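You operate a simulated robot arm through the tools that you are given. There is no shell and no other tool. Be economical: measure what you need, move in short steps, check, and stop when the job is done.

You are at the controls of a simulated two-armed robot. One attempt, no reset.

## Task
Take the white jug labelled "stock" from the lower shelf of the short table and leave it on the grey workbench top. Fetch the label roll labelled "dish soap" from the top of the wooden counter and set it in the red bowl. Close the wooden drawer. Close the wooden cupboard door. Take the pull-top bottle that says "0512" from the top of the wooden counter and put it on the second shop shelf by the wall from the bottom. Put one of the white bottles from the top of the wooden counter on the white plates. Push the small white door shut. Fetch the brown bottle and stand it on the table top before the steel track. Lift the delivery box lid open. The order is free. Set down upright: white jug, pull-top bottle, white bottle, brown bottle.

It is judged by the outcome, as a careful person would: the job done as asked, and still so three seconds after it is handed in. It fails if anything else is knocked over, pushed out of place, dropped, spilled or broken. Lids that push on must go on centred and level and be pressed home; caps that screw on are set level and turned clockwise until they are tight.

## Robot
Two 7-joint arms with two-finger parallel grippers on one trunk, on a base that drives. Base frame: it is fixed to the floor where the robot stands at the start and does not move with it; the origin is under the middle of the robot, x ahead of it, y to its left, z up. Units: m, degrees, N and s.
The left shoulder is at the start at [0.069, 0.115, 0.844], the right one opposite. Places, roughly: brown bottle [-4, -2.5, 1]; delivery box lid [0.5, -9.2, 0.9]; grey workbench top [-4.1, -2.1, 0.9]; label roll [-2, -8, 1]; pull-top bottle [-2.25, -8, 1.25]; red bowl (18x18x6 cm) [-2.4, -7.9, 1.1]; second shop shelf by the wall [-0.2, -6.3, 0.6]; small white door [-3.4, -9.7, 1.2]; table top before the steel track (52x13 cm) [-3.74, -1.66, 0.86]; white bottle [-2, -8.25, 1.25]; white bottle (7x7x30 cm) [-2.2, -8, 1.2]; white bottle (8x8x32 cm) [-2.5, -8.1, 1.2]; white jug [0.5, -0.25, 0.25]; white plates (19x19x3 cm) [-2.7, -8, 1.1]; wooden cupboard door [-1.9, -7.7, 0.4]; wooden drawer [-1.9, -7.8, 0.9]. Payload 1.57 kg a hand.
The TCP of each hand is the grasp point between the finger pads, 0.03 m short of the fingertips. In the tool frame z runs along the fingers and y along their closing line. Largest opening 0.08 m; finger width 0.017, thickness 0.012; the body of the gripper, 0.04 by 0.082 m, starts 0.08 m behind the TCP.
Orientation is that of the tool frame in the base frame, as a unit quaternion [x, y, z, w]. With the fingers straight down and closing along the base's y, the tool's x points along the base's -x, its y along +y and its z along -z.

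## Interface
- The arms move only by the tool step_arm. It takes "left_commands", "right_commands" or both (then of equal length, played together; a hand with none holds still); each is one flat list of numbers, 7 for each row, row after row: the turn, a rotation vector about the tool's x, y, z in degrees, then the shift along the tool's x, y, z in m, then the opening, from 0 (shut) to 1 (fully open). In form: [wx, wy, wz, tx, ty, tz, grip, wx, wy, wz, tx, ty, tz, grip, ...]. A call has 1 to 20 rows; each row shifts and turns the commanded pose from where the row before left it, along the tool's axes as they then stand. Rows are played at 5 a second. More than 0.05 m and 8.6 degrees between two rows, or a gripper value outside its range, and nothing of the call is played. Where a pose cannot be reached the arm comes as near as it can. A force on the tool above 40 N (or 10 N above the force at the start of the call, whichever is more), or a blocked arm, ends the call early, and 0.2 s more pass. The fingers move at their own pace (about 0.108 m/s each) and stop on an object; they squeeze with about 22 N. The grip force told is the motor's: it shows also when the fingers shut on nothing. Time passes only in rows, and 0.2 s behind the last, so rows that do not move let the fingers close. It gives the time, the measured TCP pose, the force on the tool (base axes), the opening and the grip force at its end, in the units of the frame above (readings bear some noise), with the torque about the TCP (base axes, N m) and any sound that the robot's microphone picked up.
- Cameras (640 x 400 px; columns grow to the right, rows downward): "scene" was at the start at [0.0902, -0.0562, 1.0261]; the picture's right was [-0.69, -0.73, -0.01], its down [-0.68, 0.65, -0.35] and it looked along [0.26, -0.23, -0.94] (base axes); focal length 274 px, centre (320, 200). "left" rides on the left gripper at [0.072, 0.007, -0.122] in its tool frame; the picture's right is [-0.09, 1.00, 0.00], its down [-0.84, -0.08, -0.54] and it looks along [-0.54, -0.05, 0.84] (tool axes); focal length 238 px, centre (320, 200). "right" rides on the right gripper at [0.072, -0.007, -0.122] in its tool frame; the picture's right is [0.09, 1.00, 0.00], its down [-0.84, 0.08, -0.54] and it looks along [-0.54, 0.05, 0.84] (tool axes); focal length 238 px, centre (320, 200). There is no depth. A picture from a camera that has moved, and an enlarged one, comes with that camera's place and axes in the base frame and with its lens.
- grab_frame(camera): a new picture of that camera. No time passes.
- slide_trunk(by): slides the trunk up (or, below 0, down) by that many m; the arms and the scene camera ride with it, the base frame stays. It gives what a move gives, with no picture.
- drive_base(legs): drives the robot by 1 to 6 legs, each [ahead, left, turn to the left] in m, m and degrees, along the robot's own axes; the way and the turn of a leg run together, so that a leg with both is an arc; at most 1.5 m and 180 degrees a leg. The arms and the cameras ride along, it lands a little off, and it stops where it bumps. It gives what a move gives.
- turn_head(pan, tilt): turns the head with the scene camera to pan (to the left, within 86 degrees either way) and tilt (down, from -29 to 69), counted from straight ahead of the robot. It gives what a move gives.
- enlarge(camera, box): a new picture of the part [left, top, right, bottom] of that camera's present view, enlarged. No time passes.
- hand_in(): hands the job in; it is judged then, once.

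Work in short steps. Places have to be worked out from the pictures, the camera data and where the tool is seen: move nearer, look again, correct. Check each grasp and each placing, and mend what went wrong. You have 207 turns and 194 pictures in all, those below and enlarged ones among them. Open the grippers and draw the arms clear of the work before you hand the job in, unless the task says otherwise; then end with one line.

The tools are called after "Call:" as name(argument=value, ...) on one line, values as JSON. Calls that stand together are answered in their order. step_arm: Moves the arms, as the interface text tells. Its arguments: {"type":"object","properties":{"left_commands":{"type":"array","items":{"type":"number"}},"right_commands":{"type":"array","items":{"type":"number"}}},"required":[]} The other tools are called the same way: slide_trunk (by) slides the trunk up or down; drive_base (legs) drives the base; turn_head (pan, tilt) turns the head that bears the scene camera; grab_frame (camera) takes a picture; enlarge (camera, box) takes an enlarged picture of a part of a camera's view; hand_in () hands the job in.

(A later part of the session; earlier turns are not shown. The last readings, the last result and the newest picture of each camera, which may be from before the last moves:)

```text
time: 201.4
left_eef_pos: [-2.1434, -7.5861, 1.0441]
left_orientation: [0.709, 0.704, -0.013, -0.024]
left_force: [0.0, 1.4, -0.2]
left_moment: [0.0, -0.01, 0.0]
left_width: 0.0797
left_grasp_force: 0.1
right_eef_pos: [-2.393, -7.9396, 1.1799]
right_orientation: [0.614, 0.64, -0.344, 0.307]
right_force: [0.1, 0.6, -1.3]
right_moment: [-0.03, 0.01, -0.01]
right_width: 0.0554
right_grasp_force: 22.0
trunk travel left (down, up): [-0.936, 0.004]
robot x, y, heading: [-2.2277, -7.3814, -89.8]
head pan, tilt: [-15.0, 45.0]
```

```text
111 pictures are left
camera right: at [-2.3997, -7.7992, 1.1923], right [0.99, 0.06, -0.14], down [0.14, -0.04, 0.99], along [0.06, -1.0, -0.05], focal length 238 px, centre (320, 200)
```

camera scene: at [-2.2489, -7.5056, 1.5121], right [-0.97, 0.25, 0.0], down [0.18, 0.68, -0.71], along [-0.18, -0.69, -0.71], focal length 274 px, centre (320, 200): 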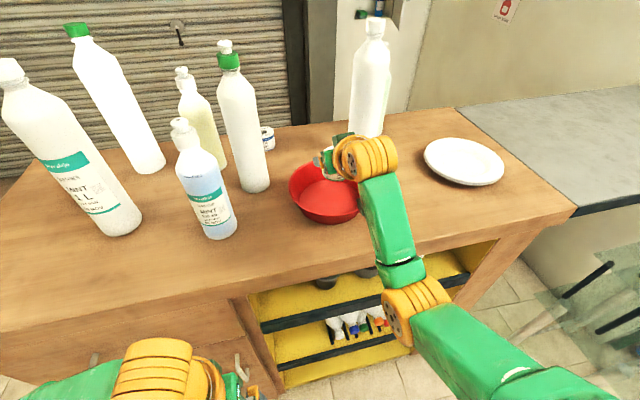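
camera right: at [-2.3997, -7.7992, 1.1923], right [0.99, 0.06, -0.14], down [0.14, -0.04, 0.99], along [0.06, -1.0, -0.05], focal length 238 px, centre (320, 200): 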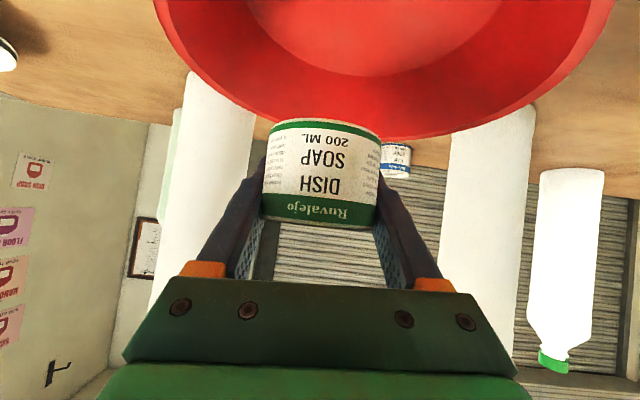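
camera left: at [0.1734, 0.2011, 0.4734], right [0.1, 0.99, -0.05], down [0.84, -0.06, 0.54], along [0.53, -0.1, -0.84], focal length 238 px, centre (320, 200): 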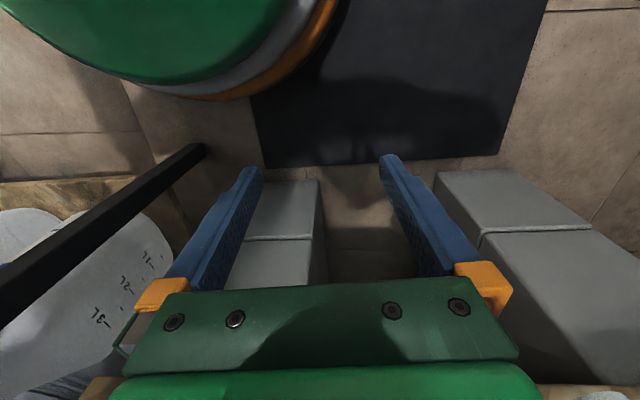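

The bowl's center is ~2.5 cm toward +x of the hand. I shift 2.5 cm and lower 6 cm into the bowl.

Call:
step_arm(right_commands=[0, 0, 0, 0, 0.025, 0, 0, 0, 0, 0, 0.0166, 0, 0.0112, 0, 0, 0, 0, 0.0166, 0, 0.0112, 0, 0, 0, 0, 0.0124, 0, 0.0084, 0])

Call:
grab_frame(camera="right")

Call:
enlarge(camera="scene", box=[260, 120, 420, 240])

```text
time: 202.4
left_eef_pos: [-2.143, -7.5894, 1.0428]
left_orientation: [0.709, 0.705, -0.013, -0.025]
left_force: [-0.3, -0.7, -0.1]
left_moment: [0.0, 0.03, 0.0]
left_width: 0.08
left_grasp_force: 0.1
right_eef_pos: [-2.3722, -7.9405, 1.1224]
right_orientation: [0.614, 0.641, -0.343, 0.307]
right_force: [0.4, 0.7, -0.9]
right_moment: [0.0, 0.02, 0.01]
right_width: 0.0555
right_grasp_force: 22.0
trunk travel left (down, up): [-0.936, 0.004]
robot x, y, heading: [-2.2274, -7.3805, -89.6]
head pan, tilt: [-15.0, 45.0]
```

```text
110 pictures are left
camera right: at [-2.3792, -7.8014, 1.1337], right [0.99, 0.06, -0.14], down [0.14, -0.04, 0.99], along [0.06, -1.0, -0.05], focal length 238 px, centre (320, 200)
```

right: 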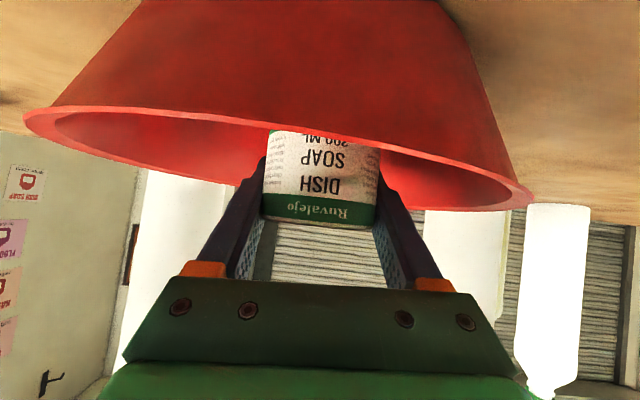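

```text
3.33 times, centred on (340, 180) of scene
camera zoom: at [-2.2487, -7.5095, 1.5118], right [-0.97, 0.25, 0.0], down [0.18, 0.68, -0.71], along [-0.18, -0.68, -0.71], focal length 912 px, centre (253, 267)
```

zoom: 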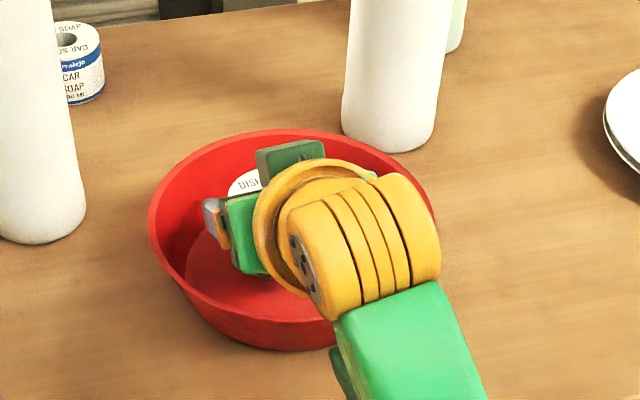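

Call:
step_arm(right_commands=[0, 0, 0, 0.0066, 0, 0.0045, 0, 0, 0, 0, 0.0033, 0, 0.0022, 0])

Call:
step_arm(right_commands=[0, 0, 0, 0.0033, 0, 0.0022, 0])

```text
time: 203.0
left_eef_pos: [-2.1451, -7.591, 1.044]
left_orientation: [0.708, 0.705, -0.012, -0.025]
left_force: [1.1, 0.2, 0.0]
left_moment: [0.01, 0.02, 0.01]
left_width: 0.0801
left_grasp_force: 0.0
right_eef_pos: [-2.3739, -7.9405, 1.1096]
right_orientation: [0.614, 0.641, -0.343, 0.307]
right_force: [-0.8, -0.5, -1.1]
right_moment: [-0.03, -0.01, 0.02]
right_width: 0.0551
right_grasp_force: 22.0
trunk travel left (down, up): [-0.936, 0.004]
robot x, y, heading: [-2.2264, -7.3783, -89.7]
head pan, tilt: [-15.0, 45.0]
```

```text
time: 203.4
left_eef_pos: [-2.1457, -7.5896, 1.0441]
left_orientation: [0.708, 0.705, -0.013, -0.025]
left_force: [-0.4, -0.5, -0.3]
left_moment: [-0.04, 0.0, 0.02]
left_width: 0.0801
left_grasp_force: 0.1
right_eef_pos: [-2.3731, -7.9396, 1.1064]
right_orientation: [0.614, 0.641, -0.344, 0.307]
right_force: [-0.1, -0.1, -1.0]
right_moment: [-0.04, 0.01, 0.02]
right_width: 0.0554
right_grasp_force: 22.1
trunk travel left (down, up): [-0.936, 0.004]
robot x, y, heading: [-2.2263, -7.3809, -89.8]
head pan, tilt: [-15.0, 45.0]
```

Call:
step_arm(right_commands=[0, 0, 0, 0.0033, 0, 0.0022, 0, 0, 0, 0, 0.0025, 0, 0.0017, 0])

Call:
grab_frame(camera="right")

```text
time: 204.0
left_eef_pos: [-2.143, -7.589, 1.0441]
left_orientation: [0.709, 0.705, -0.013, -0.025]
left_force: [0.2, 0.5, 0.6]
left_moment: [0.02, 0.0, 0.01]
left_width: 0.0801
left_grasp_force: 0.0
right_eef_pos: [-2.373, -7.9397, 1.1014]
right_orientation: [0.614, 0.64, -0.345, 0.309]
right_force: [-1.8, -3.6, 11.8]
right_moment: [0.07, -0.23, -0.08]
right_width: 0.0554
right_grasp_force: 22.0
trunk travel left (down, up): [-0.936, 0.004]
robot x, y, heading: [-2.2281, -7.3827, -89.7]
head pan, tilt: [-15.0, 45.0]
```

```text
108 pictures are left
camera right: at [-2.3798, -7.7992, 1.1131], right [0.99, 0.06, -0.14], down [0.14, -0.03, 0.99], along [0.06, -1.0, -0.04], focal length 238 px, centre (320, 200)
```

right: 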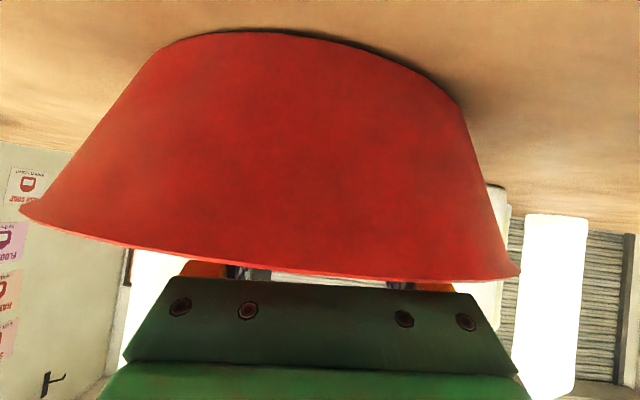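

The roll rests on the bowl floor (12 N). I release to ~6.8 cm and lift straight up.

Call:
step_arm(right_commands=[0, 0, 0, -0.0017, 0, -0.0011, 0.8, 0, 0, 0, 0, 0, 0, 0.85, 0, 0, 0, -0.0207, 0, -0.014, 0.85, 0, 0, 0, -0.0207, 0, -0.014, 0.85, 0, 0, 0, -0.0207, 0, -0.014, 0.85, 0, 0, 0, -0.01, 0, -0.007, 0.85])

Call:
grab_frame(camera="scene")

```text
time: 205.4
left_eef_pos: [-2.1433, -7.5885, 1.0434]
left_orientation: [0.709, 0.705, -0.013, -0.025]
left_force: [-0.3, -1.1, 0.4]
left_moment: [-0.04, -0.01, -0.01]
left_width: 0.08
left_grasp_force: 0.1
right_eef_pos: [-2.3668, -7.9419, 1.1891]
right_orientation: [0.615, 0.64, -0.343, 0.307]
right_force: [1.1, -0.4, -0.3]
right_moment: [0.02, -0.03, 0.02]
right_width: 0.0677
right_grasp_force: 0.0
trunk travel left (down, up): [-0.936, 0.004]
robot x, y, heading: [-2.2273, -7.3828, -89.8]
head pan, tilt: [-15.0, 45.0]
```

```text
107 pictures are left
camera scene: at [-2.2486, -7.5086, 1.5119], right [-0.97, 0.25, 0.0], down [0.18, 0.68, -0.71], along [-0.18, -0.68, -0.71], focal length 274 px, centre (320, 200)
```

scene: 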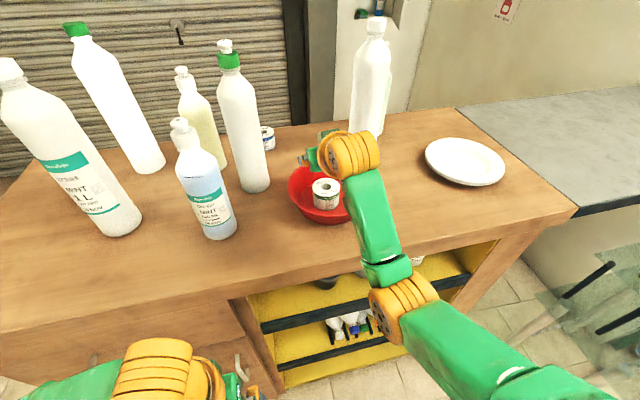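

Roll sits in the bowl. Before moving bottles I must find "0512", so I go round the left end of the counter to view the labels from behind (also needed for the small door).

Call:
drive_base(legs=[[-0.42, 0, 0], [0, 1.1, 0], [1.5, 0, 0], [0.45, 0, 0], [0, 0, -90]])

Call:
turn_head(pan=-35, tilt=15)

Call:
grab_frame(camera="scene")

Call:
turn_head(pan=10, tilt=15)

Call:
grab_frame(camera="scene")

```text
time: 226.5
left_eef_pos: [-1.2923, -8.995, 1.0434]
left_orientation: [1.0, 0.009, 0.009, -0.027]
left_force: [0.9, -0.3, 0.4]
left_moment: [-0.02, 0.0, -0.04]
left_width: 0.0804
left_grasp_force: 0.1
right_eef_pos: [-1.6503, -8.7793, 1.1883]
right_orientation: [0.887, 0.028, -0.46, -0.021]
right_force: [-0.1, 0.5, -0.1]
right_moment: [0.04, -0.02, 0.0]
right_width: 0.0677
right_grasp_force: 0.1
trunk travel left (down, up): [-0.936, 0.004]
robot x, y, heading: [-1.0835, -8.9051, -178.4]
head pan, tilt: [-15.0, 45.0]
```

```text
time: 227.4
left_eef_pos: [-1.2943, -8.9954, 1.0441]
left_orientation: [1.0, 0.009, 0.009, -0.027]
left_force: [0.3, -0.6, 0.2]
left_moment: [-0.03, -0.03, -0.02]
left_width: 0.0804
left_grasp_force: 0.0
right_eef_pos: [-1.6492, -8.7804, 1.1886]
right_orientation: [0.887, 0.029, -0.46, -0.02]
right_force: [0.5, 0.5, 0.2]
right_moment: [0.02, 0.03, -0.01]
right_width: 0.0681
right_grasp_force: 0.0
trunk travel left (down, up): [-0.936, 0.004]
robot x, y, heading: [-1.0869, -8.9062, -178.2]
head pan, tilt: [-35.0, 15.0]
```

```text
106 pictures are left
camera scene: at [-1.2129, -8.8553, 1.5586], right [0.55, 0.83, 0.0], down [0.22, -0.14, -0.97], along [-0.81, 0.53, -0.26], focal length 274 px, centre (320, 200)
```

scene: 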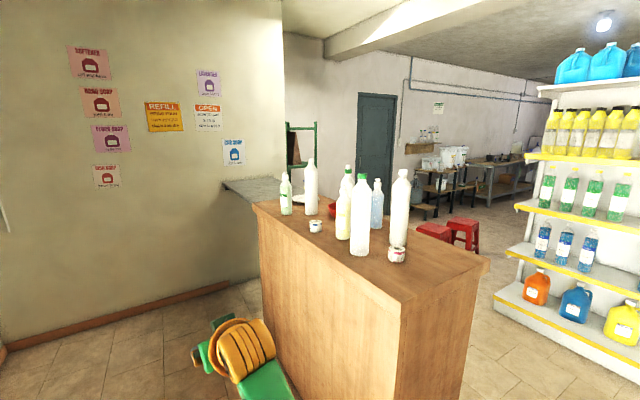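

```text
time: 228.6
left_eef_pos: [-1.2937, -8.9937, 1.0431]
left_orientation: [1.0, 0.009, 0.009, -0.026]
left_force: [-0.1, -0.8, -0.2]
left_moment: [-0.03, 0.0, 0.02]
left_width: 0.08
left_grasp_force: 0.0
right_eef_pos: [-1.6505, -8.7795, 1.1888]
right_orientation: [0.887, 0.028, -0.46, -0.021]
right_force: [-0.9, 0.7, 0.1]
right_moment: [0.0, 0.0, -0.01]
right_width: 0.0681
right_grasp_force: 0.0
trunk travel left (down, up): [-0.936, 0.004]
robot x, y, heading: [-1.0835, -8.9039, -178.2]
head pan, tilt: [10.0, 15.0]
```

```text
105 pictures are left
camera scene: at [-1.2265, -8.9252, 1.5587], right [-0.2, 0.98, 0.0], down [0.25, 0.05, -0.97], along [-0.95, -0.19, -0.26], focal length 274 px, centre (320, 200)
```

scene: 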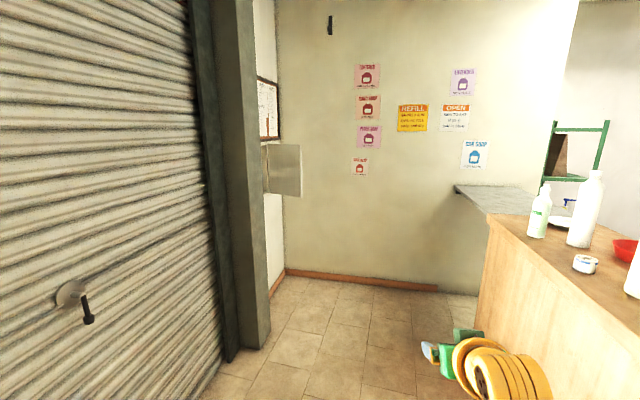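

I advance behind the counter to x≈-2.15 and look at the bottles from behind.

Call:
drive_base(legs=[[1.1, 0, -1.8]])

Call:
turn_head(pan=-86, tilt=20)

Call:
grab_frame(camera="scene")

Call:
enlarge(camera="scene", box=[180, 80, 460, 250])

```text
time: 234.2
left_eef_pos: [-2.4001, -9.0096, 1.0446]
left_orientation: [1.0, -0.001, 0.009, -0.027]
left_force: [-0.2, 0.1, -0.1]
left_moment: [0.01, 0.0, -0.01]
left_width: 0.0797
left_grasp_force: 0.1
right_eef_pos: [-2.7535, -8.7879, 1.1891]
right_orientation: [0.888, 0.02, -0.46, -0.025]
right_force: [0.4, 0.1, 0.4]
right_moment: [0.01, 0.02, 0.01]
right_width: 0.068
right_grasp_force: 0.1
trunk travel left (down, up): [-0.936, 0.004]
robot x, y, heading: [-2.189, -8.926, -179.6]
head pan, tilt: [10.0, 15.0]
```

```text
time: 235.9
left_eef_pos: [-2.3999, -9.0092, 1.0435]
left_orientation: [1.0, -0.002, 0.008, -0.026]
left_force: [0.6, 0.5, 0.3]
left_moment: [-0.02, 0.01, -0.02]
left_width: 0.0801
left_grasp_force: 0.1
right_eef_pos: [-2.7524, -8.7876, 1.1891]
right_orientation: [0.888, 0.019, -0.459, -0.026]
right_force: [0.8, -0.5, 0.2]
right_moment: [-0.01, -0.01, -0.02]
right_width: 0.0682
right_grasp_force: 0.2
trunk travel left (down, up): [-0.936, 0.004]
robot x, y, heading: [-2.1882, -8.9279, -179.6]
head pan, tilt: [-85.9, 20.0]
```

```text
104 pictures are left
camera scene: at [-2.2476, -8.8321, 1.5505], right [1.0, 0.08, 0.0], down [0.03, -0.34, -0.94], along [-0.07, 0.94, -0.34], focal length 274 px, centre (320, 200)
```

scene: 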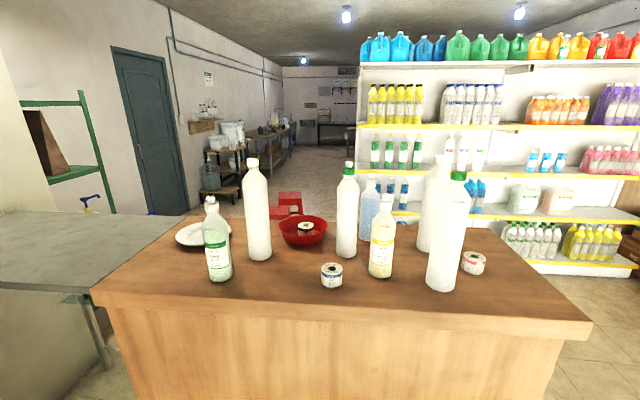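

```text
2.29 times, centred on (320, 165) of scene
camera zoom: at [-2.2476, -8.8321, 1.5505], right [1.0, 0.08, 0.0], down [0.03, -0.34, -0.94], along [-0.07, 0.94, -0.34], focal length 626 px, centre (320, 280)
```

zoom: 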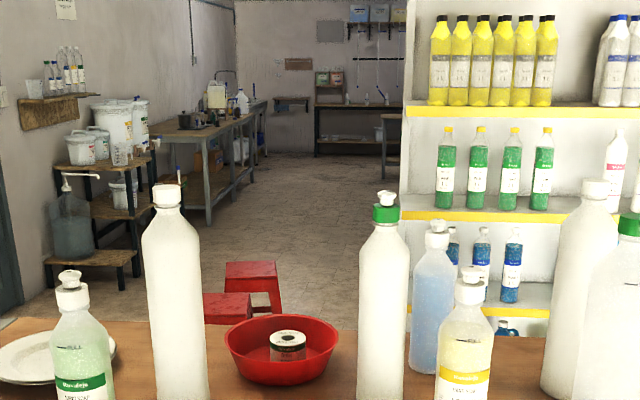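

Call:
enlarge(camera="scene", box=[185, 190, 255, 290])

Call:
enlarge(camera="scene", box=[355, 190, 415, 285])

```text
4.00 times, centred on (220, 240) of scene
camera zoom: at [-2.2476, -8.8321, 1.5505], right [1.0, 0.08, 0.0], down [0.03, -0.34, -0.94], along [-0.07, 0.94, -0.34], focal length 1095 px, centre (720, 40)
```

zoom: 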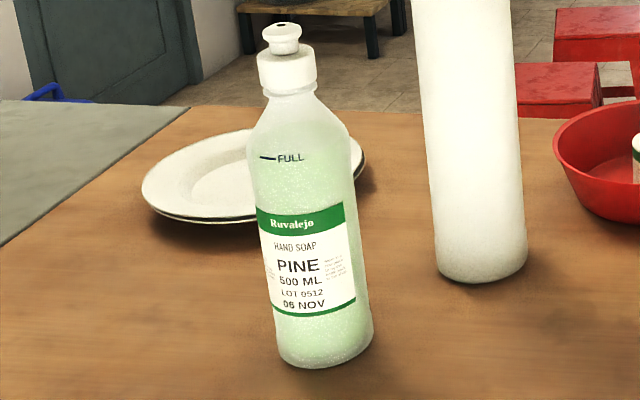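

```text
4.21 times, centred on (385, 238) of scene
camera zoom: at [-2.2476, -8.8321, 1.5505], right [1.0, 0.08, 0.0], down [0.03, -0.34, -0.94], along [-0.07, 0.94, -0.34], focal length 1153 px, centre (46, 42)
```

zoom: 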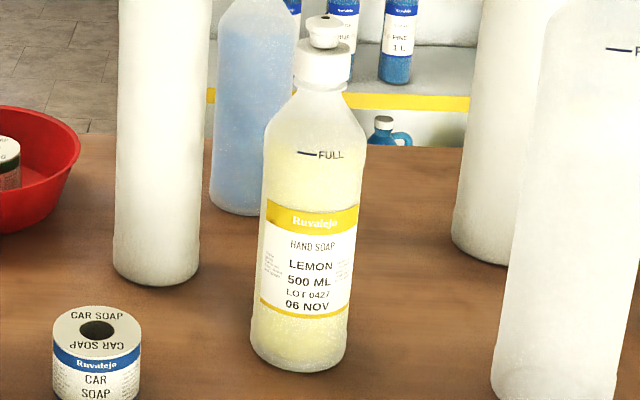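

G (pale green "PINE, LOT 0512") is the target, at about [-2.585, -8.16]. First the small door: I drive further along -x and look at it.

Call:
drive_base(legs=[[0.5, 0.0, 0]])

Call:
turn_head(pan=35, tilt=20)

Call:
grab_frame(camera="scene")

```text
time: 238.9
left_eef_pos: [-2.8927, -9.0109, 1.0444]
left_orientation: [1.0, -0.004, 0.008, -0.027]
left_force: [-0.2, 0.2, 0.1]
left_moment: [-0.03, 0.0, -0.01]
left_width: 0.0798
left_grasp_force: 0.0
right_eef_pos: [-3.2447, -8.7864, 1.1892]
right_orientation: [0.887, 0.017, -0.46, -0.027]
right_force: [-0.6, 0.3, 0.4]
right_moment: [-0.01, -0.04, 0.01]
right_width: 0.068
right_grasp_force: 0.0
trunk travel left (down, up): [-0.936, 0.004]
robot x, y, heading: [-2.6832, -8.9257, -179.6]
head pan, tilt: [-85.9, 20.0]
```

```text
time: 240.9
left_eef_pos: [-2.8939, -9.0118, 1.0433]
left_orientation: [1.0, -0.003, 0.009, -0.028]
left_force: [0.1, -0.2, -0.5]
left_moment: [-0.01, 0.0, -0.02]
left_width: 0.0799
left_grasp_force: 0.1
right_eef_pos: [-3.2458, -8.7868, 1.1892]
right_orientation: [0.887, 0.017, -0.46, -0.027]
right_force: [1.4, 0.4, 0.5]
right_moment: [0.0, 0.0, -0.05]
right_width: 0.068
right_grasp_force: 0.1
trunk travel left (down, up): [-0.936, 0.004]
robot x, y, heading: [-2.6836, -8.9275, -179.8]
head pan, tilt: [35.0, 20.0]
```

```text
100 pictures are left
camera scene: at [-2.8101, -8.9804, 1.5505], right [-0.57, 0.82, 0.0], down [0.28, 0.2, -0.94], along [-0.77, -0.54, -0.34], focal length 274 px, centre (320, 200)
```

scene: 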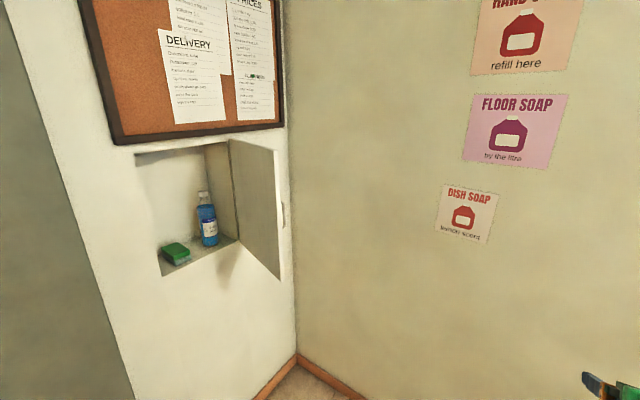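

Door hinge is at about [-3.46, -9.86], free edge near [-3.39, -9.55], z 1.0–1.41. I level and close the right gripper, turn to face the wall, and shift right while staying back.

Call:
step_arm(right_commands=[0, -8.5, 0, 0, 0, 0, 0, 0, -8.5, 0, 0, 0, 0, 0, 0, -8.5, 0, 0, 0, 0, 0, 0, -8.5, 0, 0, 0, 0, 0])

Call:
drive_base(legs=[[0, 0, 90], [-0.1, -0.55, 0]])

Call:
turn_head(pan=-20, tilt=35)

Call:
grab_frame(camera="scene")

Call:
grab_frame(camera="right")

```text
time: 241.9
left_eef_pos: [-2.894, -9.0108, 1.0439]
left_orientation: [1.0, -0.004, 0.009, -0.027]
left_force: [0.9, -0.1, 0.1]
left_moment: [0.0, 0.01, -0.04]
left_width: 0.0799
left_grasp_force: 0.1
right_eef_pos: [-3.2451, -8.7861, 1.1892]
right_orientation: [0.714, 0.024, -0.7, -0.02]
right_force: [0.2, -0.3, 0.9]
right_moment: [-0.03, -0.03, -0.02]
right_width: 0.0004
right_grasp_force: 21.1
trunk travel left (down, up): [-0.936, 0.004]
robot x, y, heading: [-2.6862, -8.9258, -180.1]
head pan, tilt: [35.0, 20.0]
```

```text
time: 249.0
left_eef_pos: [-3.154, -9.048, 1.0423]
left_orientation: [0.7, 0.714, -0.014, -0.026]
left_force: [-0.6, -0.1, 0.0]
left_moment: [0.01, 0.0, 0.0]
left_width: 0.0801
left_grasp_force: 0.0
right_eef_pos: [-3.3682, -9.4067, 1.1885]
right_orientation: [0.48, 0.529, -0.502, 0.487]
right_force: [0.0, -0.2, -0.3]
right_moment: [-0.01, 0.02, 0.0]
right_width: 0.0002
right_grasp_force: 20.9
trunk travel left (down, up): [-0.936, 0.004]
robot x, y, heading: [-3.2399, -8.8439, -88.2]
head pan, tilt: [35.0, 20.0]
```

```text
time: 250.2
left_eef_pos: [-3.1548, -9.0483, 1.0444]
left_orientation: [0.7, 0.713, -0.013, -0.026]
left_force: [0.8, -0.3, -0.5]
left_moment: [0.0, 0.01, 0.05]
left_width: 0.08
left_grasp_force: 0.0
right_eef_pos: [-3.368, -9.4066, 1.1893]
right_orientation: [0.48, 0.529, -0.502, 0.487]
right_force: [0.3, -0.6, -0.3]
right_moment: [-0.01, 0.01, -0.02]
right_width: 0.0
right_grasp_force: 20.7
trunk travel left (down, up): [-0.936, 0.004]
robot x, y, heading: [-3.2432, -8.8435, -88.2]
head pan, tilt: [-20.0, 35.0]
```

```text
99 pictures are left
camera scene: at [-3.27, -8.9753, 1.5267], right [-0.95, 0.31, 0.0], down [0.18, 0.54, -0.82], along [-0.26, -0.78, -0.57], focal length 274 px, centre (320, 200)
```

scene: 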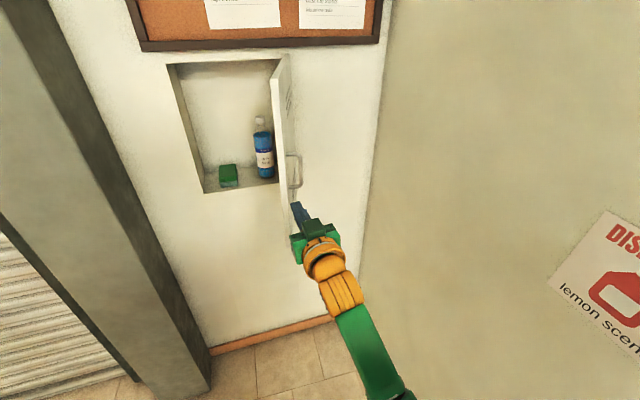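

```text
98 pictures are left
camera right: at [-3.384, -9.2852, 1.1205], right [0.99, 0.04, -0.15], down [0.11, 0.53, 0.84], along [0.11, -0.85, 0.52], focal length 238 px, centre (320, 200)
```

right: 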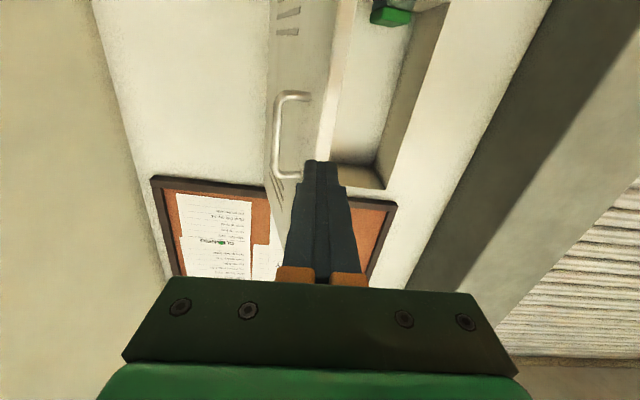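

The door stands ~90° open with its handle at z≈1.18. I lower to z≈1.08, go 12 cm further right past its free edge, then ahead beside its outer face.

Call:
slide_trunk(by=-0.11)

Call:
drive_base(legs=[[0, -0.12, -1.8], [0.17, 0, 0]])

Call:
grab_frame(camera="scene")

Call:
grab_frame(camera="right")

```text
time: 251.7
left_eef_pos: [-3.1542, -9.0495, 0.9345]
left_orientation: [0.7, 0.714, -0.013, -0.026]
left_force: [-0.2, -0.1, 0.1]
left_moment: [-0.01, 0.03, 0.0]
left_width: 0.08
left_grasp_force: 0.2
right_eef_pos: [-3.3683, -9.4077, 1.0801]
right_orientation: [0.481, 0.529, -0.502, 0.487]
right_force: [-0.6, 0.0, 0.2]
right_moment: [-0.04, -0.04, 0.0]
right_width: 0.0
right_grasp_force: 21.3
trunk travel left (down, up): [-0.826, 0.114]
robot x, y, heading: [-3.2433, -8.8435, -88.6]
head pan, tilt: [-20.0, 35.0]
```

```text
time: 253.9
left_eef_pos: [-3.2816, -9.2203, 0.934]
left_orientation: [0.711, 0.702, -0.014, -0.025]
left_force: [0.5, -0.3, 0.1]
left_moment: [0.01, 0.04, -0.04]
left_width: 0.0798
left_grasp_force: 0.1
right_eef_pos: [-3.5078, -9.5714, 1.0811]
right_orientation: [0.489, 0.52, -0.511, 0.479]
right_force: [0.3, 0.4, 0.4]
right_moment: [0.01, -0.02, 0.01]
right_width: 0.0001
right_grasp_force: 21.1
trunk travel left (down, up): [-0.826, 0.114]
robot x, y, heading: [-3.3637, -9.0139, -90.3]
head pan, tilt: [-20.0, 35.0]
```

```text
97 pictures are left
camera scene: at [-3.3949, -9.1426, 1.417], right [-0.94, 0.34, 0.0], down [0.2, 0.54, -0.82], along [-0.28, -0.77, -0.57], focal length 274 px, centre (320, 200)
```

scene: 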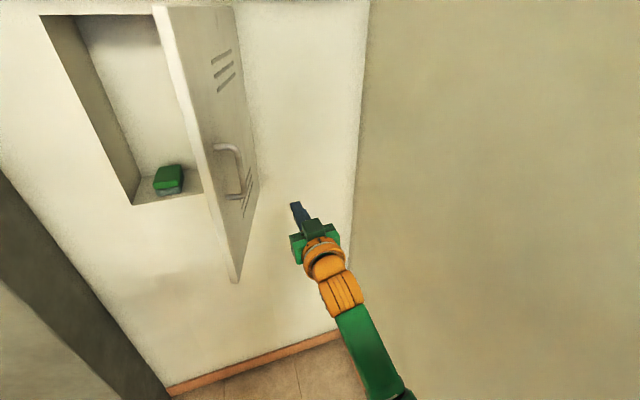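

```text
96 pictures are left
camera right: at [-3.5189, -9.4496, 1.0116], right [0.99, 0.0, -0.15], down [0.13, 0.53, 0.84], along [0.08, -0.85, 0.52], focal length 238 px, centre (320, 200)
```

right: 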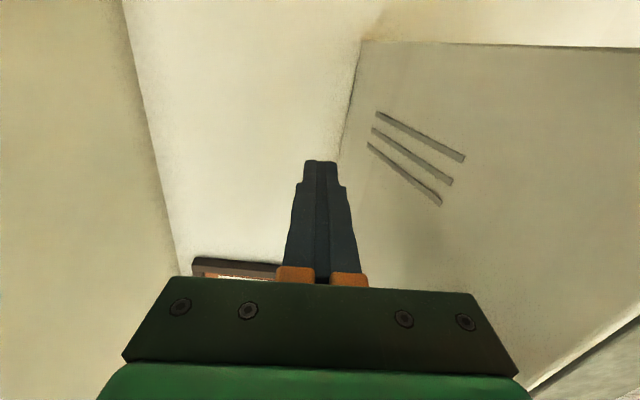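

The fingers are beside the outer face. I sweep left (+x) 0.2 m, then push ahead.

Call:
drive_base(legs=[[0, 0.2, 0], [0.1, 0.03, 0]])

Call:
grab_frame(camera="scene")

```text
time: 256.3
left_eef_pos: [-3.05, -9.3208, 0.9338]
left_orientation: [0.711, 0.703, -0.014, -0.026]
left_force: [0.5, 0.7, 0.1]
left_moment: [-0.03, 0.01, 0.01]
left_width: 0.0801
left_grasp_force: 0.0
right_eef_pos: [-3.2751, -9.6715, 1.0801]
right_orientation: [0.488, 0.521, -0.509, 0.481]
right_force: [-0.8, 0.6, -0.1]
right_moment: [-0.01, -0.02, 0.01]
right_width: 0.0001
right_grasp_force: 21.2
trunk travel left (down, up): [-0.826, 0.114]
robot x, y, heading: [-3.1366, -9.1152, -90.1]
head pan, tilt: [-20.0, 35.0]
```

```text
95 pictures are left
camera scene: at [-3.1642, -9.2424, 1.417], right [-0.94, 0.34, 0.0], down [0.2, 0.54, -0.82], along [-0.28, -0.77, -0.57], focal length 274 px, centre (320, 200)
```

scene: 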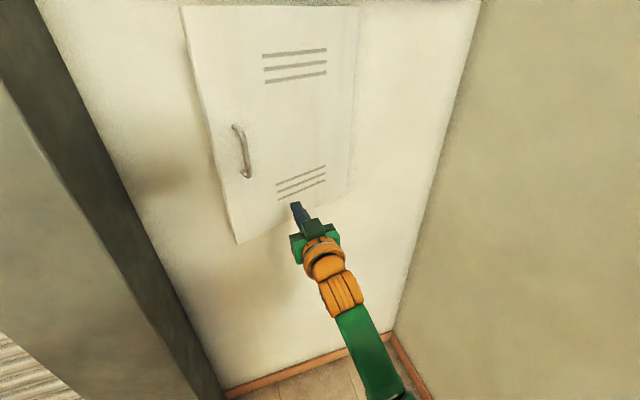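

The door has swung mostly shut. I push on: drive 9 cm, then press with the arm.

Call:
drive_base(legs=[[0.09, 0.02, 0]])

Call:
step_arm(right_commands=[0, 0, 0, 0, 0, 0.015, 0, 0, 0, 0, 0, 0, 0.015, 0, 0, 0, 0, 0, 0, 0.015, 0, 0, 0, 0, 0, 0, 0.015, 0, 0, 0, 0, 0, 0, 0.015, 0])

Call:
grab_frame(camera="scene")

```text
time: 257.4
left_eef_pos: [-3.029, -9.4103, 0.9343]
left_orientation: [0.71, 0.703, -0.014, -0.024]
left_force: [0.3, 0.6, -0.3]
left_moment: [-0.02, -0.01, 0.0]
left_width: 0.08
left_grasp_force: 0.0
right_eef_pos: [-3.2549, -9.7606, 1.0813]
right_orientation: [0.488, 0.521, -0.51, 0.48]
right_force: [0.4, 0.2, -0.3]
right_moment: [0.0, 0.01, 0.01]
right_width: 0.0002
right_grasp_force: 21.1
trunk travel left (down, up): [-0.826, 0.114]
robot x, y, heading: [-3.1133, -9.2042, -90.0]
head pan, tilt: [-20.0, 35.0]
```

```text
time: 258.4
left_eef_pos: [-3.0287, -9.3992, 0.9363]
left_orientation: [0.712, 0.702, -0.018, -0.02]
left_force: [-0.4, 0.2, 0.3]
left_moment: [0.01, -0.01, -0.01]
left_width: 0.0799
left_grasp_force: 0.0
right_eef_pos: [-3.2538, -9.7978, 1.0792]
right_orientation: [0.489, 0.522, -0.508, 0.479]
right_force: [0.7, 29.5, 2.0]
right_moment: [-0.28, -0.22, -0.07]
right_width: 0.0001
right_grasp_force: 21.1
trunk travel left (down, up): [-0.826, 0.114]
robot x, y, heading: [-3.1143, -9.1982, -90.5]
head pan, tilt: [-20.0, 35.0]
stopped in row 4 (right hand): the force on the tool passed its limit at 50 N (the readings are from after the stop); the commanded pose is now the measured one
```

```text
94 pictures are left
camera scene: at [-3.1428, -9.3157, 1.4187], right [-0.94, 0.34, 0.0], down [0.2, 0.53, -0.83], along [-0.28, -0.78, -0.56], focal length 274 px, centre (320, 200)
```

scene: 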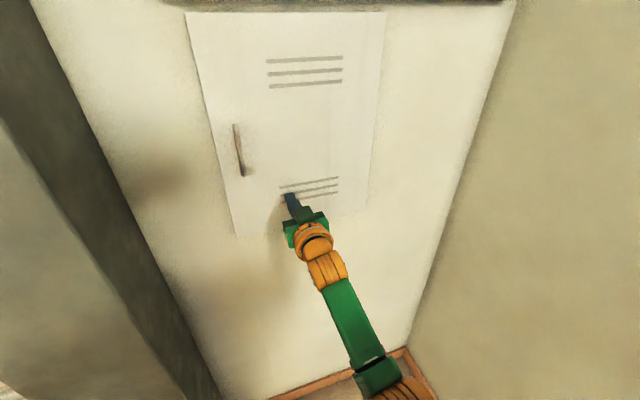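

The door is flush. I retract the arm 15 cm, back off, check it, and reposition behind the counter facing +y.

Call:
step_arm(right_commands=[0, 0, 0, 0, 0, -0.03, 0, 0, 0, 0, 0, 0, -0.04, 0, 0, 0, 0, 0, 0, -0.04, 0, 0, 0, 0, 0, 0, -0.04, 0])

Call:
drive_base(legs=[[-0.25, 0.0, 0]])

Call:
grab_frame(camera="scene")

Call:
drive_base(legs=[[0, 0.4, 0], [0, 0, 180]])

Call:
turn_head(pan=-10, tilt=35)

Call:
grab_frame(camera="scene")

```text
time: 259.4
left_eef_pos: [-3.0305, -9.411, 0.9336]
left_orientation: [0.711, 0.703, -0.012, -0.026]
left_force: [-0.2, 0.8, -0.2]
left_moment: [-0.01, 0.0, -0.05]
left_width: 0.0801
left_grasp_force: 0.1
right_eef_pos: [-3.254, -9.6621, 1.0779]
right_orientation: [0.494, 0.526, -0.504, 0.475]
right_force: [-0.2, 0.6, 0.9]
right_moment: [0.02, -0.02, 0.03]
right_width: 0.0
right_grasp_force: 21.9
trunk travel left (down, up): [-0.826, 0.114]
robot x, y, heading: [-3.1135, -9.2018, -89.9]
head pan, tilt: [-20.0, 35.0]
```

```text
time: 261.2
left_eef_pos: [-3.03, -9.1608, 0.9336]
left_orientation: [0.711, 0.703, -0.013, -0.026]
left_force: [-0.5, -0.3, -0.2]
left_moment: [-0.01, -0.02, 0.02]
left_width: 0.0799
left_grasp_force: 0.1
right_eef_pos: [-3.2546, -9.4109, 1.0765]
right_orientation: [0.494, 0.526, -0.504, 0.474]
right_force: [0.1, 0.0, -0.5]
right_moment: [-0.01, -0.03, -0.05]
right_width: 0.0
right_grasp_force: 20.9
trunk travel left (down, up): [-0.826, 0.114]
robot x, y, heading: [-3.1124, -8.9509, -90.0]
head pan, tilt: [-20.0, 35.0]
```

```text
93 pictures are left
camera scene: at [-3.1435, -9.0836, 1.4165], right [-0.94, 0.34, 0.0], down [0.2, 0.54, -0.82], along [-0.28, -0.77, -0.57], focal length 274 px, centre (320, 200)
```

scene: 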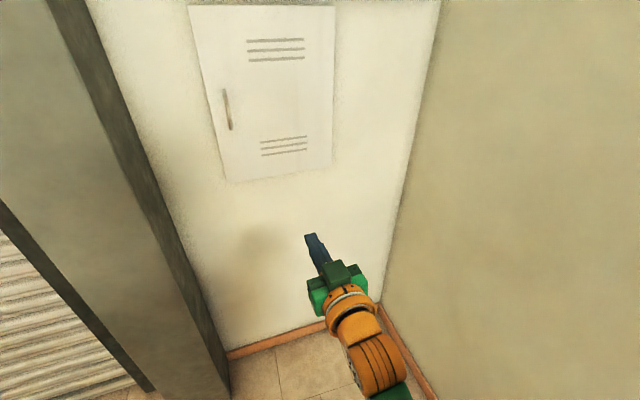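

```text
time: 271.1
left_eef_pos: [-2.8022, -8.7416, 0.933]
left_orientation: [0.708, -0.705, 0.025, -0.013]
left_force: [-0.5, 0.7, 0.1]
left_moment: [-0.01, 0.0, -0.03]
left_width: 0.0801
left_grasp_force: 0.1
right_eef_pos: [-2.5814, -8.4863, 1.0765]
right_orientation: [0.529, -0.49, -0.479, -0.5]
right_force: [0.6, -0.7, 0.2]
right_moment: [0.0, 0.01, 0.0]
right_width: 0.0
right_grasp_force: 21.6
trunk travel left (down, up): [-0.826, 0.114]
robot x, y, heading: [-2.7166, -8.9522, 90.8]
head pan, tilt: [-20.0, 35.0]
```

```text
time: 271.8
left_eef_pos: [-2.8023, -8.7417, 0.9335]
left_orientation: [0.708, -0.706, 0.025, -0.014]
left_force: [0.6, -0.2, 0.2]
left_moment: [-0.01, -0.01, 0.01]
left_width: 0.0799
left_grasp_force: 0.2
right_eef_pos: [-2.5823, -8.4867, 1.0766]
right_orientation: [0.53, -0.489, -0.479, -0.5]
right_force: [0.1, -0.1, -0.4]
right_moment: [0.01, 0.03, -0.02]
right_width: 0.0
right_grasp_force: 21.9
trunk travel left (down, up): [-0.826, 0.114]
robot x, y, heading: [-2.7142, -8.9491, 90.6]
head pan, tilt: [-10.0, 35.0]
```

```text
92 pictures are left
camera scene: at [-2.7017, -8.8127, 1.4167], right [0.99, -0.16, 0.0], down [-0.09, -0.57, -0.82], along [0.13, 0.81, -0.57], focal length 274 px, centre (320, 200)
```

scene: 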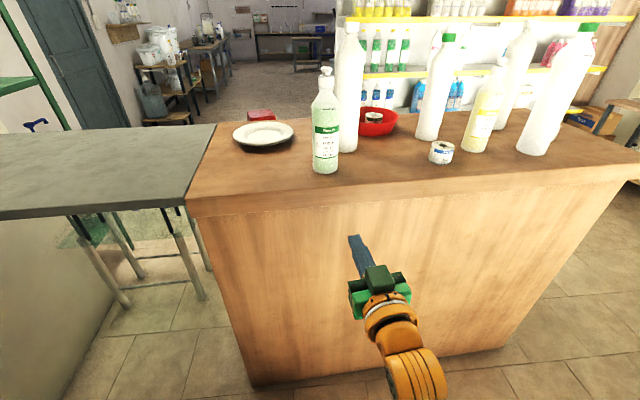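

Small door is shut. G stands at ≈[-2.582, -8.153]; my right TCP is already aligned in x. I open, raise to z≈1.16, and drive 0.25 m ahead.

Call:
step_arm(right_commands=[0, 0, 0, 0, 0, 0, 1, 0, 0, 0, 0, 0, 0, 1, 0, 0, 0, 0, 0, 0, 1])

Call:
slide_trunk(by=0.084)

Call:
drive_base(legs=[[0.22, 0, -0.6]])

Call:
grab_frame(camera="right")

Call:
grab_frame(camera="scene")

```text
time: 272.6
left_eef_pos: [-2.8033, -8.7411, 0.9331]
left_orientation: [0.708, -0.706, 0.026, -0.012]
left_force: [0.5, 0.1, 0.3]
left_moment: [0.0, -0.03, 0.01]
left_width: 0.0802
left_grasp_force: 0.0
right_eef_pos: [-2.5831, -8.4886, 1.077]
right_orientation: [0.529, -0.489, -0.479, -0.5]
right_force: [-0.6, -0.3, -0.1]
right_moment: [-0.01, -0.01, -0.01]
right_width: 0.08
right_grasp_force: 0.1
trunk travel left (down, up): [-0.826, 0.114]
robot x, y, heading: [-2.7147, -8.9511, 90.8]
head pan, tilt: [-10.0, 35.0]
```

```text
time: 273.8
left_eef_pos: [-2.8031, -8.7415, 1.018]
left_orientation: [0.708, -0.705, 0.025, -0.014]
left_force: [-0.1, -0.1, -0.2]
left_moment: [0.02, 0.02, 0.03]
left_width: 0.08
left_grasp_force: 0.0
right_eef_pos: [-2.5829, -8.4871, 1.1605]
right_orientation: [0.529, -0.49, -0.479, -0.5]
right_force: [-0.1, -0.5, 0.9]
right_moment: [0.04, 0.0, -0.03]
right_width: 0.0799
right_grasp_force: 0.2
trunk travel left (down, up): [-0.91, 0.03]
robot x, y, heading: [-2.7169, -8.949, 90.8]
head pan, tilt: [-10.0, 35.0]
```

```text
time: 275.5
left_eef_pos: [-2.8016, -8.5225, 1.0181]
left_orientation: [-0.704, 0.709, -0.025, 0.014]
left_force: [0.2, 0.5, 0.0]
left_moment: [0.03, -0.01, -0.01]
left_width: 0.0801
left_grasp_force: 0.0
right_eef_pos: [-2.5794, -8.2714, 1.1626]
right_orientation: [0.526, -0.492, -0.477, -0.504]
right_force: [0.2, 1.0, 0.7]
right_moment: [0.01, 0.02, -0.03]
right_width: 0.0799
right_grasp_force: 0.0
trunk travel left (down, up): [-0.91, 0.03]
robot x, y, heading: [-2.7193, -8.7303, 90.2]
head pan, tilt: [-10.0, 35.0]
```

```text
91 pictures are left
camera right: at [-2.5676, -8.3964, 1.0956], right [-0.99, -0.01, -0.15], down [-0.13, -0.51, 0.85], along [-0.09, 0.86, 0.5], focal length 238 px, centre (320, 200)
```

right: 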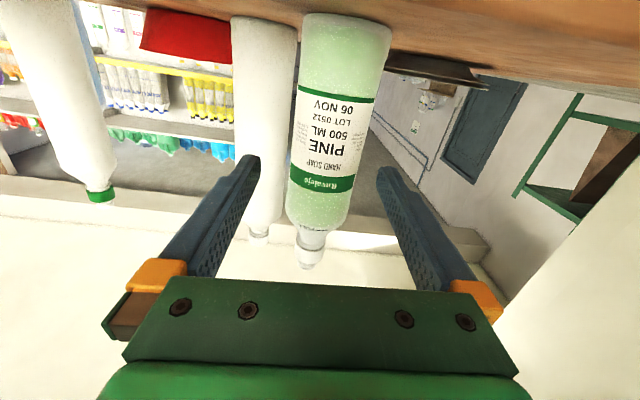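

```text
90 pictures are left
camera scene: at [-2.702, -8.5963, 1.5011], right [0.99, -0.17, 0.0], down [-0.1, -0.56, -0.82], along [0.14, 0.81, -0.57], focal length 274 px, centre (320, 200)
```

scene: 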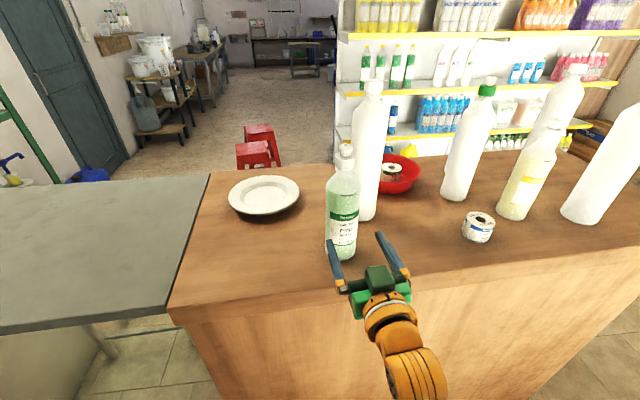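

By the hand camera the bottle is ~12.5 mm to the image right of the tool axis. I correct sideways and advance 6 cm.

Call:
step_arm(right_commands=[0, 0, 0, 0, 0.0125, 0, 1, 0, 0, 0, 0, 0, 0.02, 1, 0, 0, 0, 0, 0, 0.02, 1, 0, 0, 0, 0, 0, 0.01, 1])

Call:
grab_frame(camera="right")

```text
time: 276.5
left_eef_pos: [-2.8026, -8.5205, 1.0173]
left_orientation: [-0.704, 0.71, -0.025, 0.013]
left_force: [-0.3, 0.6, 0.2]
left_moment: [0.01, -0.01, 0.0]
left_width: 0.0799
left_grasp_force: 0.0
right_eef_pos: [-2.592, -8.2191, 1.1582]
right_orientation: [0.527, -0.492, -0.476, -0.503]
right_force: [0.1, -0.2, -0.3]
right_moment: [-0.03, -0.02, -0.04]
right_width: 0.0798
right_grasp_force: 0.2
trunk travel left (down, up): [-0.91, 0.03]
robot x, y, heading: [-2.7155, -8.7294, 90.4]
head pan, tilt: [-10.0, 35.0]
```

```text
89 pictures are left
camera right: at [-2.5809, -8.3446, 1.0919], right [-0.99, -0.01, -0.15], down [-0.13, -0.51, 0.85], along [-0.09, 0.86, 0.5], focal length 238 px, centre (320, 200)
```

right: 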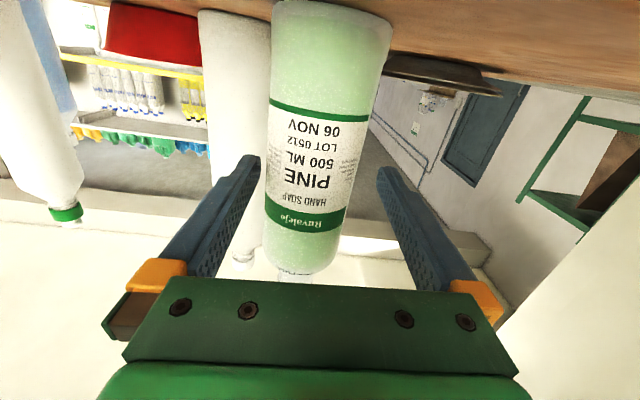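

Bottle is ~4 mm left of centre in the hand view; I correct and advance 4.5 cm in small steps.

Call:
step_arm(right_commands=[0, 0, 0, 0, -0.004, 0, 1, 0, 0, 0, 0, 0, 0.015, 1, 0, 0, 0, 0, 0, 0.015, 1])

Call:
grab_frame(camera="right")

```text
time: 277.3
left_eef_pos: [-2.8019, -8.519, 1.0169]
left_orientation: [-0.704, 0.71, -0.027, 0.013]
left_force: [-0.4, -0.5, -0.1]
left_moment: [0.0, 0.0, -0.02]
left_width: 0.0798
left_grasp_force: 0.1
right_eef_pos: [-2.5888, -8.1889, 1.1558]
right_orientation: [0.526, -0.493, -0.476, -0.503]
right_force: [-1.0, 0.3, -0.1]
right_moment: [-0.01, -0.02, -0.01]
right_width: 0.08
right_grasp_force: 0.0
trunk travel left (down, up): [-0.91, 0.03]
robot x, y, heading: [-2.7129, -8.7284, 90.2]
head pan, tilt: [-10.0, 35.0]
```

```text
88 pictures are left
camera right: at [-2.5772, -8.3141, 1.0901], right [-0.99, -0.01, -0.15], down [-0.13, -0.51, 0.85], along [-0.09, 0.86, 0.5], focal length 238 px, centre (320, 200)
```

right: 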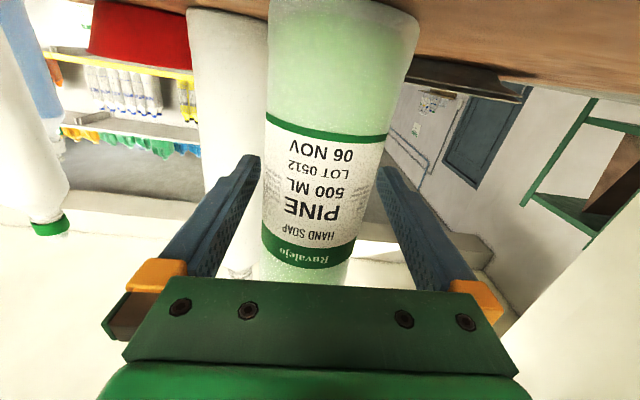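

The bottle is between the fingers with no contact force. Close and check the width.

Call:
step_arm(right_commands=[0, 0, 0, 0, 0, 0, 0.7, 0, 0, 0, 0, 0, 0, 0.0, 0, 0, 0, 0, 0, 0, 0, 0, 0, 0, 0, 0, 0, 0])

Call:
grab_frame(camera="right")

```text
time: 278.3
left_eef_pos: [-2.8026, -8.5204, 1.0173]
left_orientation: [-0.704, 0.71, -0.025, 0.013]
left_force: [0.1, -0.2, -0.3]
left_moment: [0.03, 0.01, -0.02]
left_width: 0.0798
left_grasp_force: 0.0
right_eef_pos: [-2.5875, -8.1889, 1.1572]
right_orientation: [0.527, -0.492, -0.476, -0.503]
right_force: [0.0, 2.1, 3.5]
right_moment: [0.19, 0.19, -0.03]
right_width: 0.0661
right_grasp_force: 21.8
trunk travel left (down, up): [-0.91, 0.03]
robot x, y, heading: [-2.7175, -8.7295, 90.2]
head pan, tilt: [-10.0, 35.0]
```

```text
87 pictures are left
camera right: at [-2.577, -8.3147, 1.0905], right [-0.99, -0.01, -0.15], down [-0.13, -0.51, 0.85], along [-0.09, 0.86, 0.5], focal length 238 px, centre (320, 200)
```

right: 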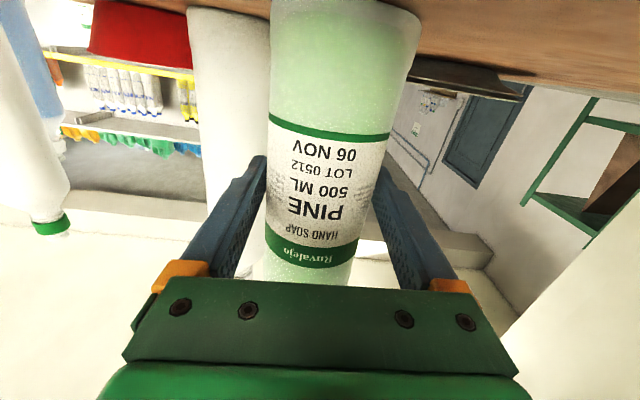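

Gripped at 66 mm. I lift with the trunk 2.8 cm plus 2 cm by arm and back away.

Call:
slide_trunk(by=0.028)

Call:
step_arm(right_commands=[0, 0, 0, -0.01, 0, 0, 0, 0, 0, 0, -0.01, 0, 0, 0])

Call:
drive_base(legs=[[-0.25, 0, 0]])

Call:
grab_frame(camera="scene")

```text
time: 279.0
left_eef_pos: [-2.8017, -8.5193, 1.0456]
left_orientation: [-0.704, 0.71, -0.025, 0.012]
left_force: [1.1, 0.2, 0.2]
left_moment: [0.01, 0.02, -0.04]
left_width: 0.08
left_grasp_force: 0.1
right_eef_pos: [-2.5878, -8.188, 1.1833]
right_orientation: [0.528, -0.493, -0.476, -0.502]
right_force: [0.7, -1.1, -5.5]
right_moment: [-0.04, 0.0, -0.02]
right_width: 0.0658
right_grasp_force: 22.0
trunk travel left (down, up): [-0.938, 0.002]
robot x, y, heading: [-2.7169, -8.7317, 90.4]
head pan, tilt: [-10.0, 35.0]
```

```text
time: 279.6
left_eef_pos: [-2.8022, -8.519, 1.0457]
left_orientation: [-0.704, 0.71, -0.026, 0.012]
left_force: [-0.5, 0.2, 1.0]
left_moment: [-0.02, -0.05, -0.03]
left_width: 0.08
left_grasp_force: 0.1
right_eef_pos: [-2.5906, -8.1863, 1.2042]
right_orientation: [0.527, -0.493, -0.476, -0.503]
right_force: [-0.1, -0.1, -4.8]
right_moment: [-0.04, -0.01, 0.02]
right_width: 0.0659
right_grasp_force: 21.9
trunk travel left (down, up): [-0.938, 0.002]
robot x, y, heading: [-2.7181, -8.7267, 90.3]
head pan, tilt: [-10.0, 35.0]
```

```text
time: 281.4
left_eef_pos: [-2.8011, -8.7617, 1.0447]
left_orientation: [-0.705, 0.708, -0.027, 0.011]
left_force: [-0.4, -0.1, 0.0]
left_moment: [-0.02, 0.0, 0.03]
left_width: 0.0802
left_grasp_force: 0.1
right_eef_pos: [-2.5887, -8.4285, 1.201]
right_orientation: [0.529, -0.493, -0.475, -0.501]
right_force: [1.2, 0.0, -5.0]
right_moment: [-0.01, 0.01, -0.02]
right_width: 0.0658
right_grasp_force: 21.9
trunk travel left (down, up): [-0.938, 0.002]
robot x, y, heading: [-2.7141, -8.9731, 90.4]
head pan, tilt: [-10.0, 35.0]
```

```text
86 pictures are left
camera scene: at [-2.7009, -8.8317, 1.528], right [0.99, -0.17, 0.0], down [-0.1, -0.57, -0.82], along [0.14, 0.8, -0.58], focal length 274 px, centre (320, 200)
```

scene: 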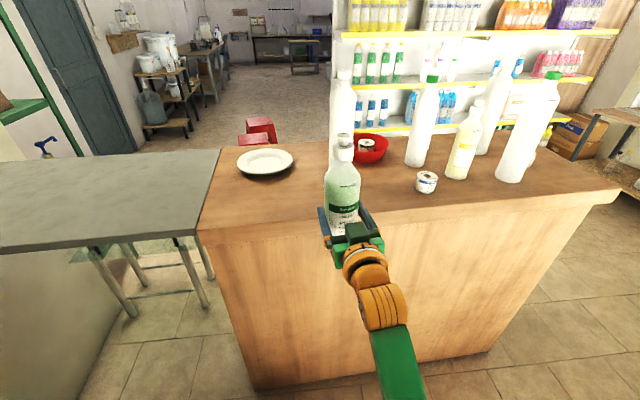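

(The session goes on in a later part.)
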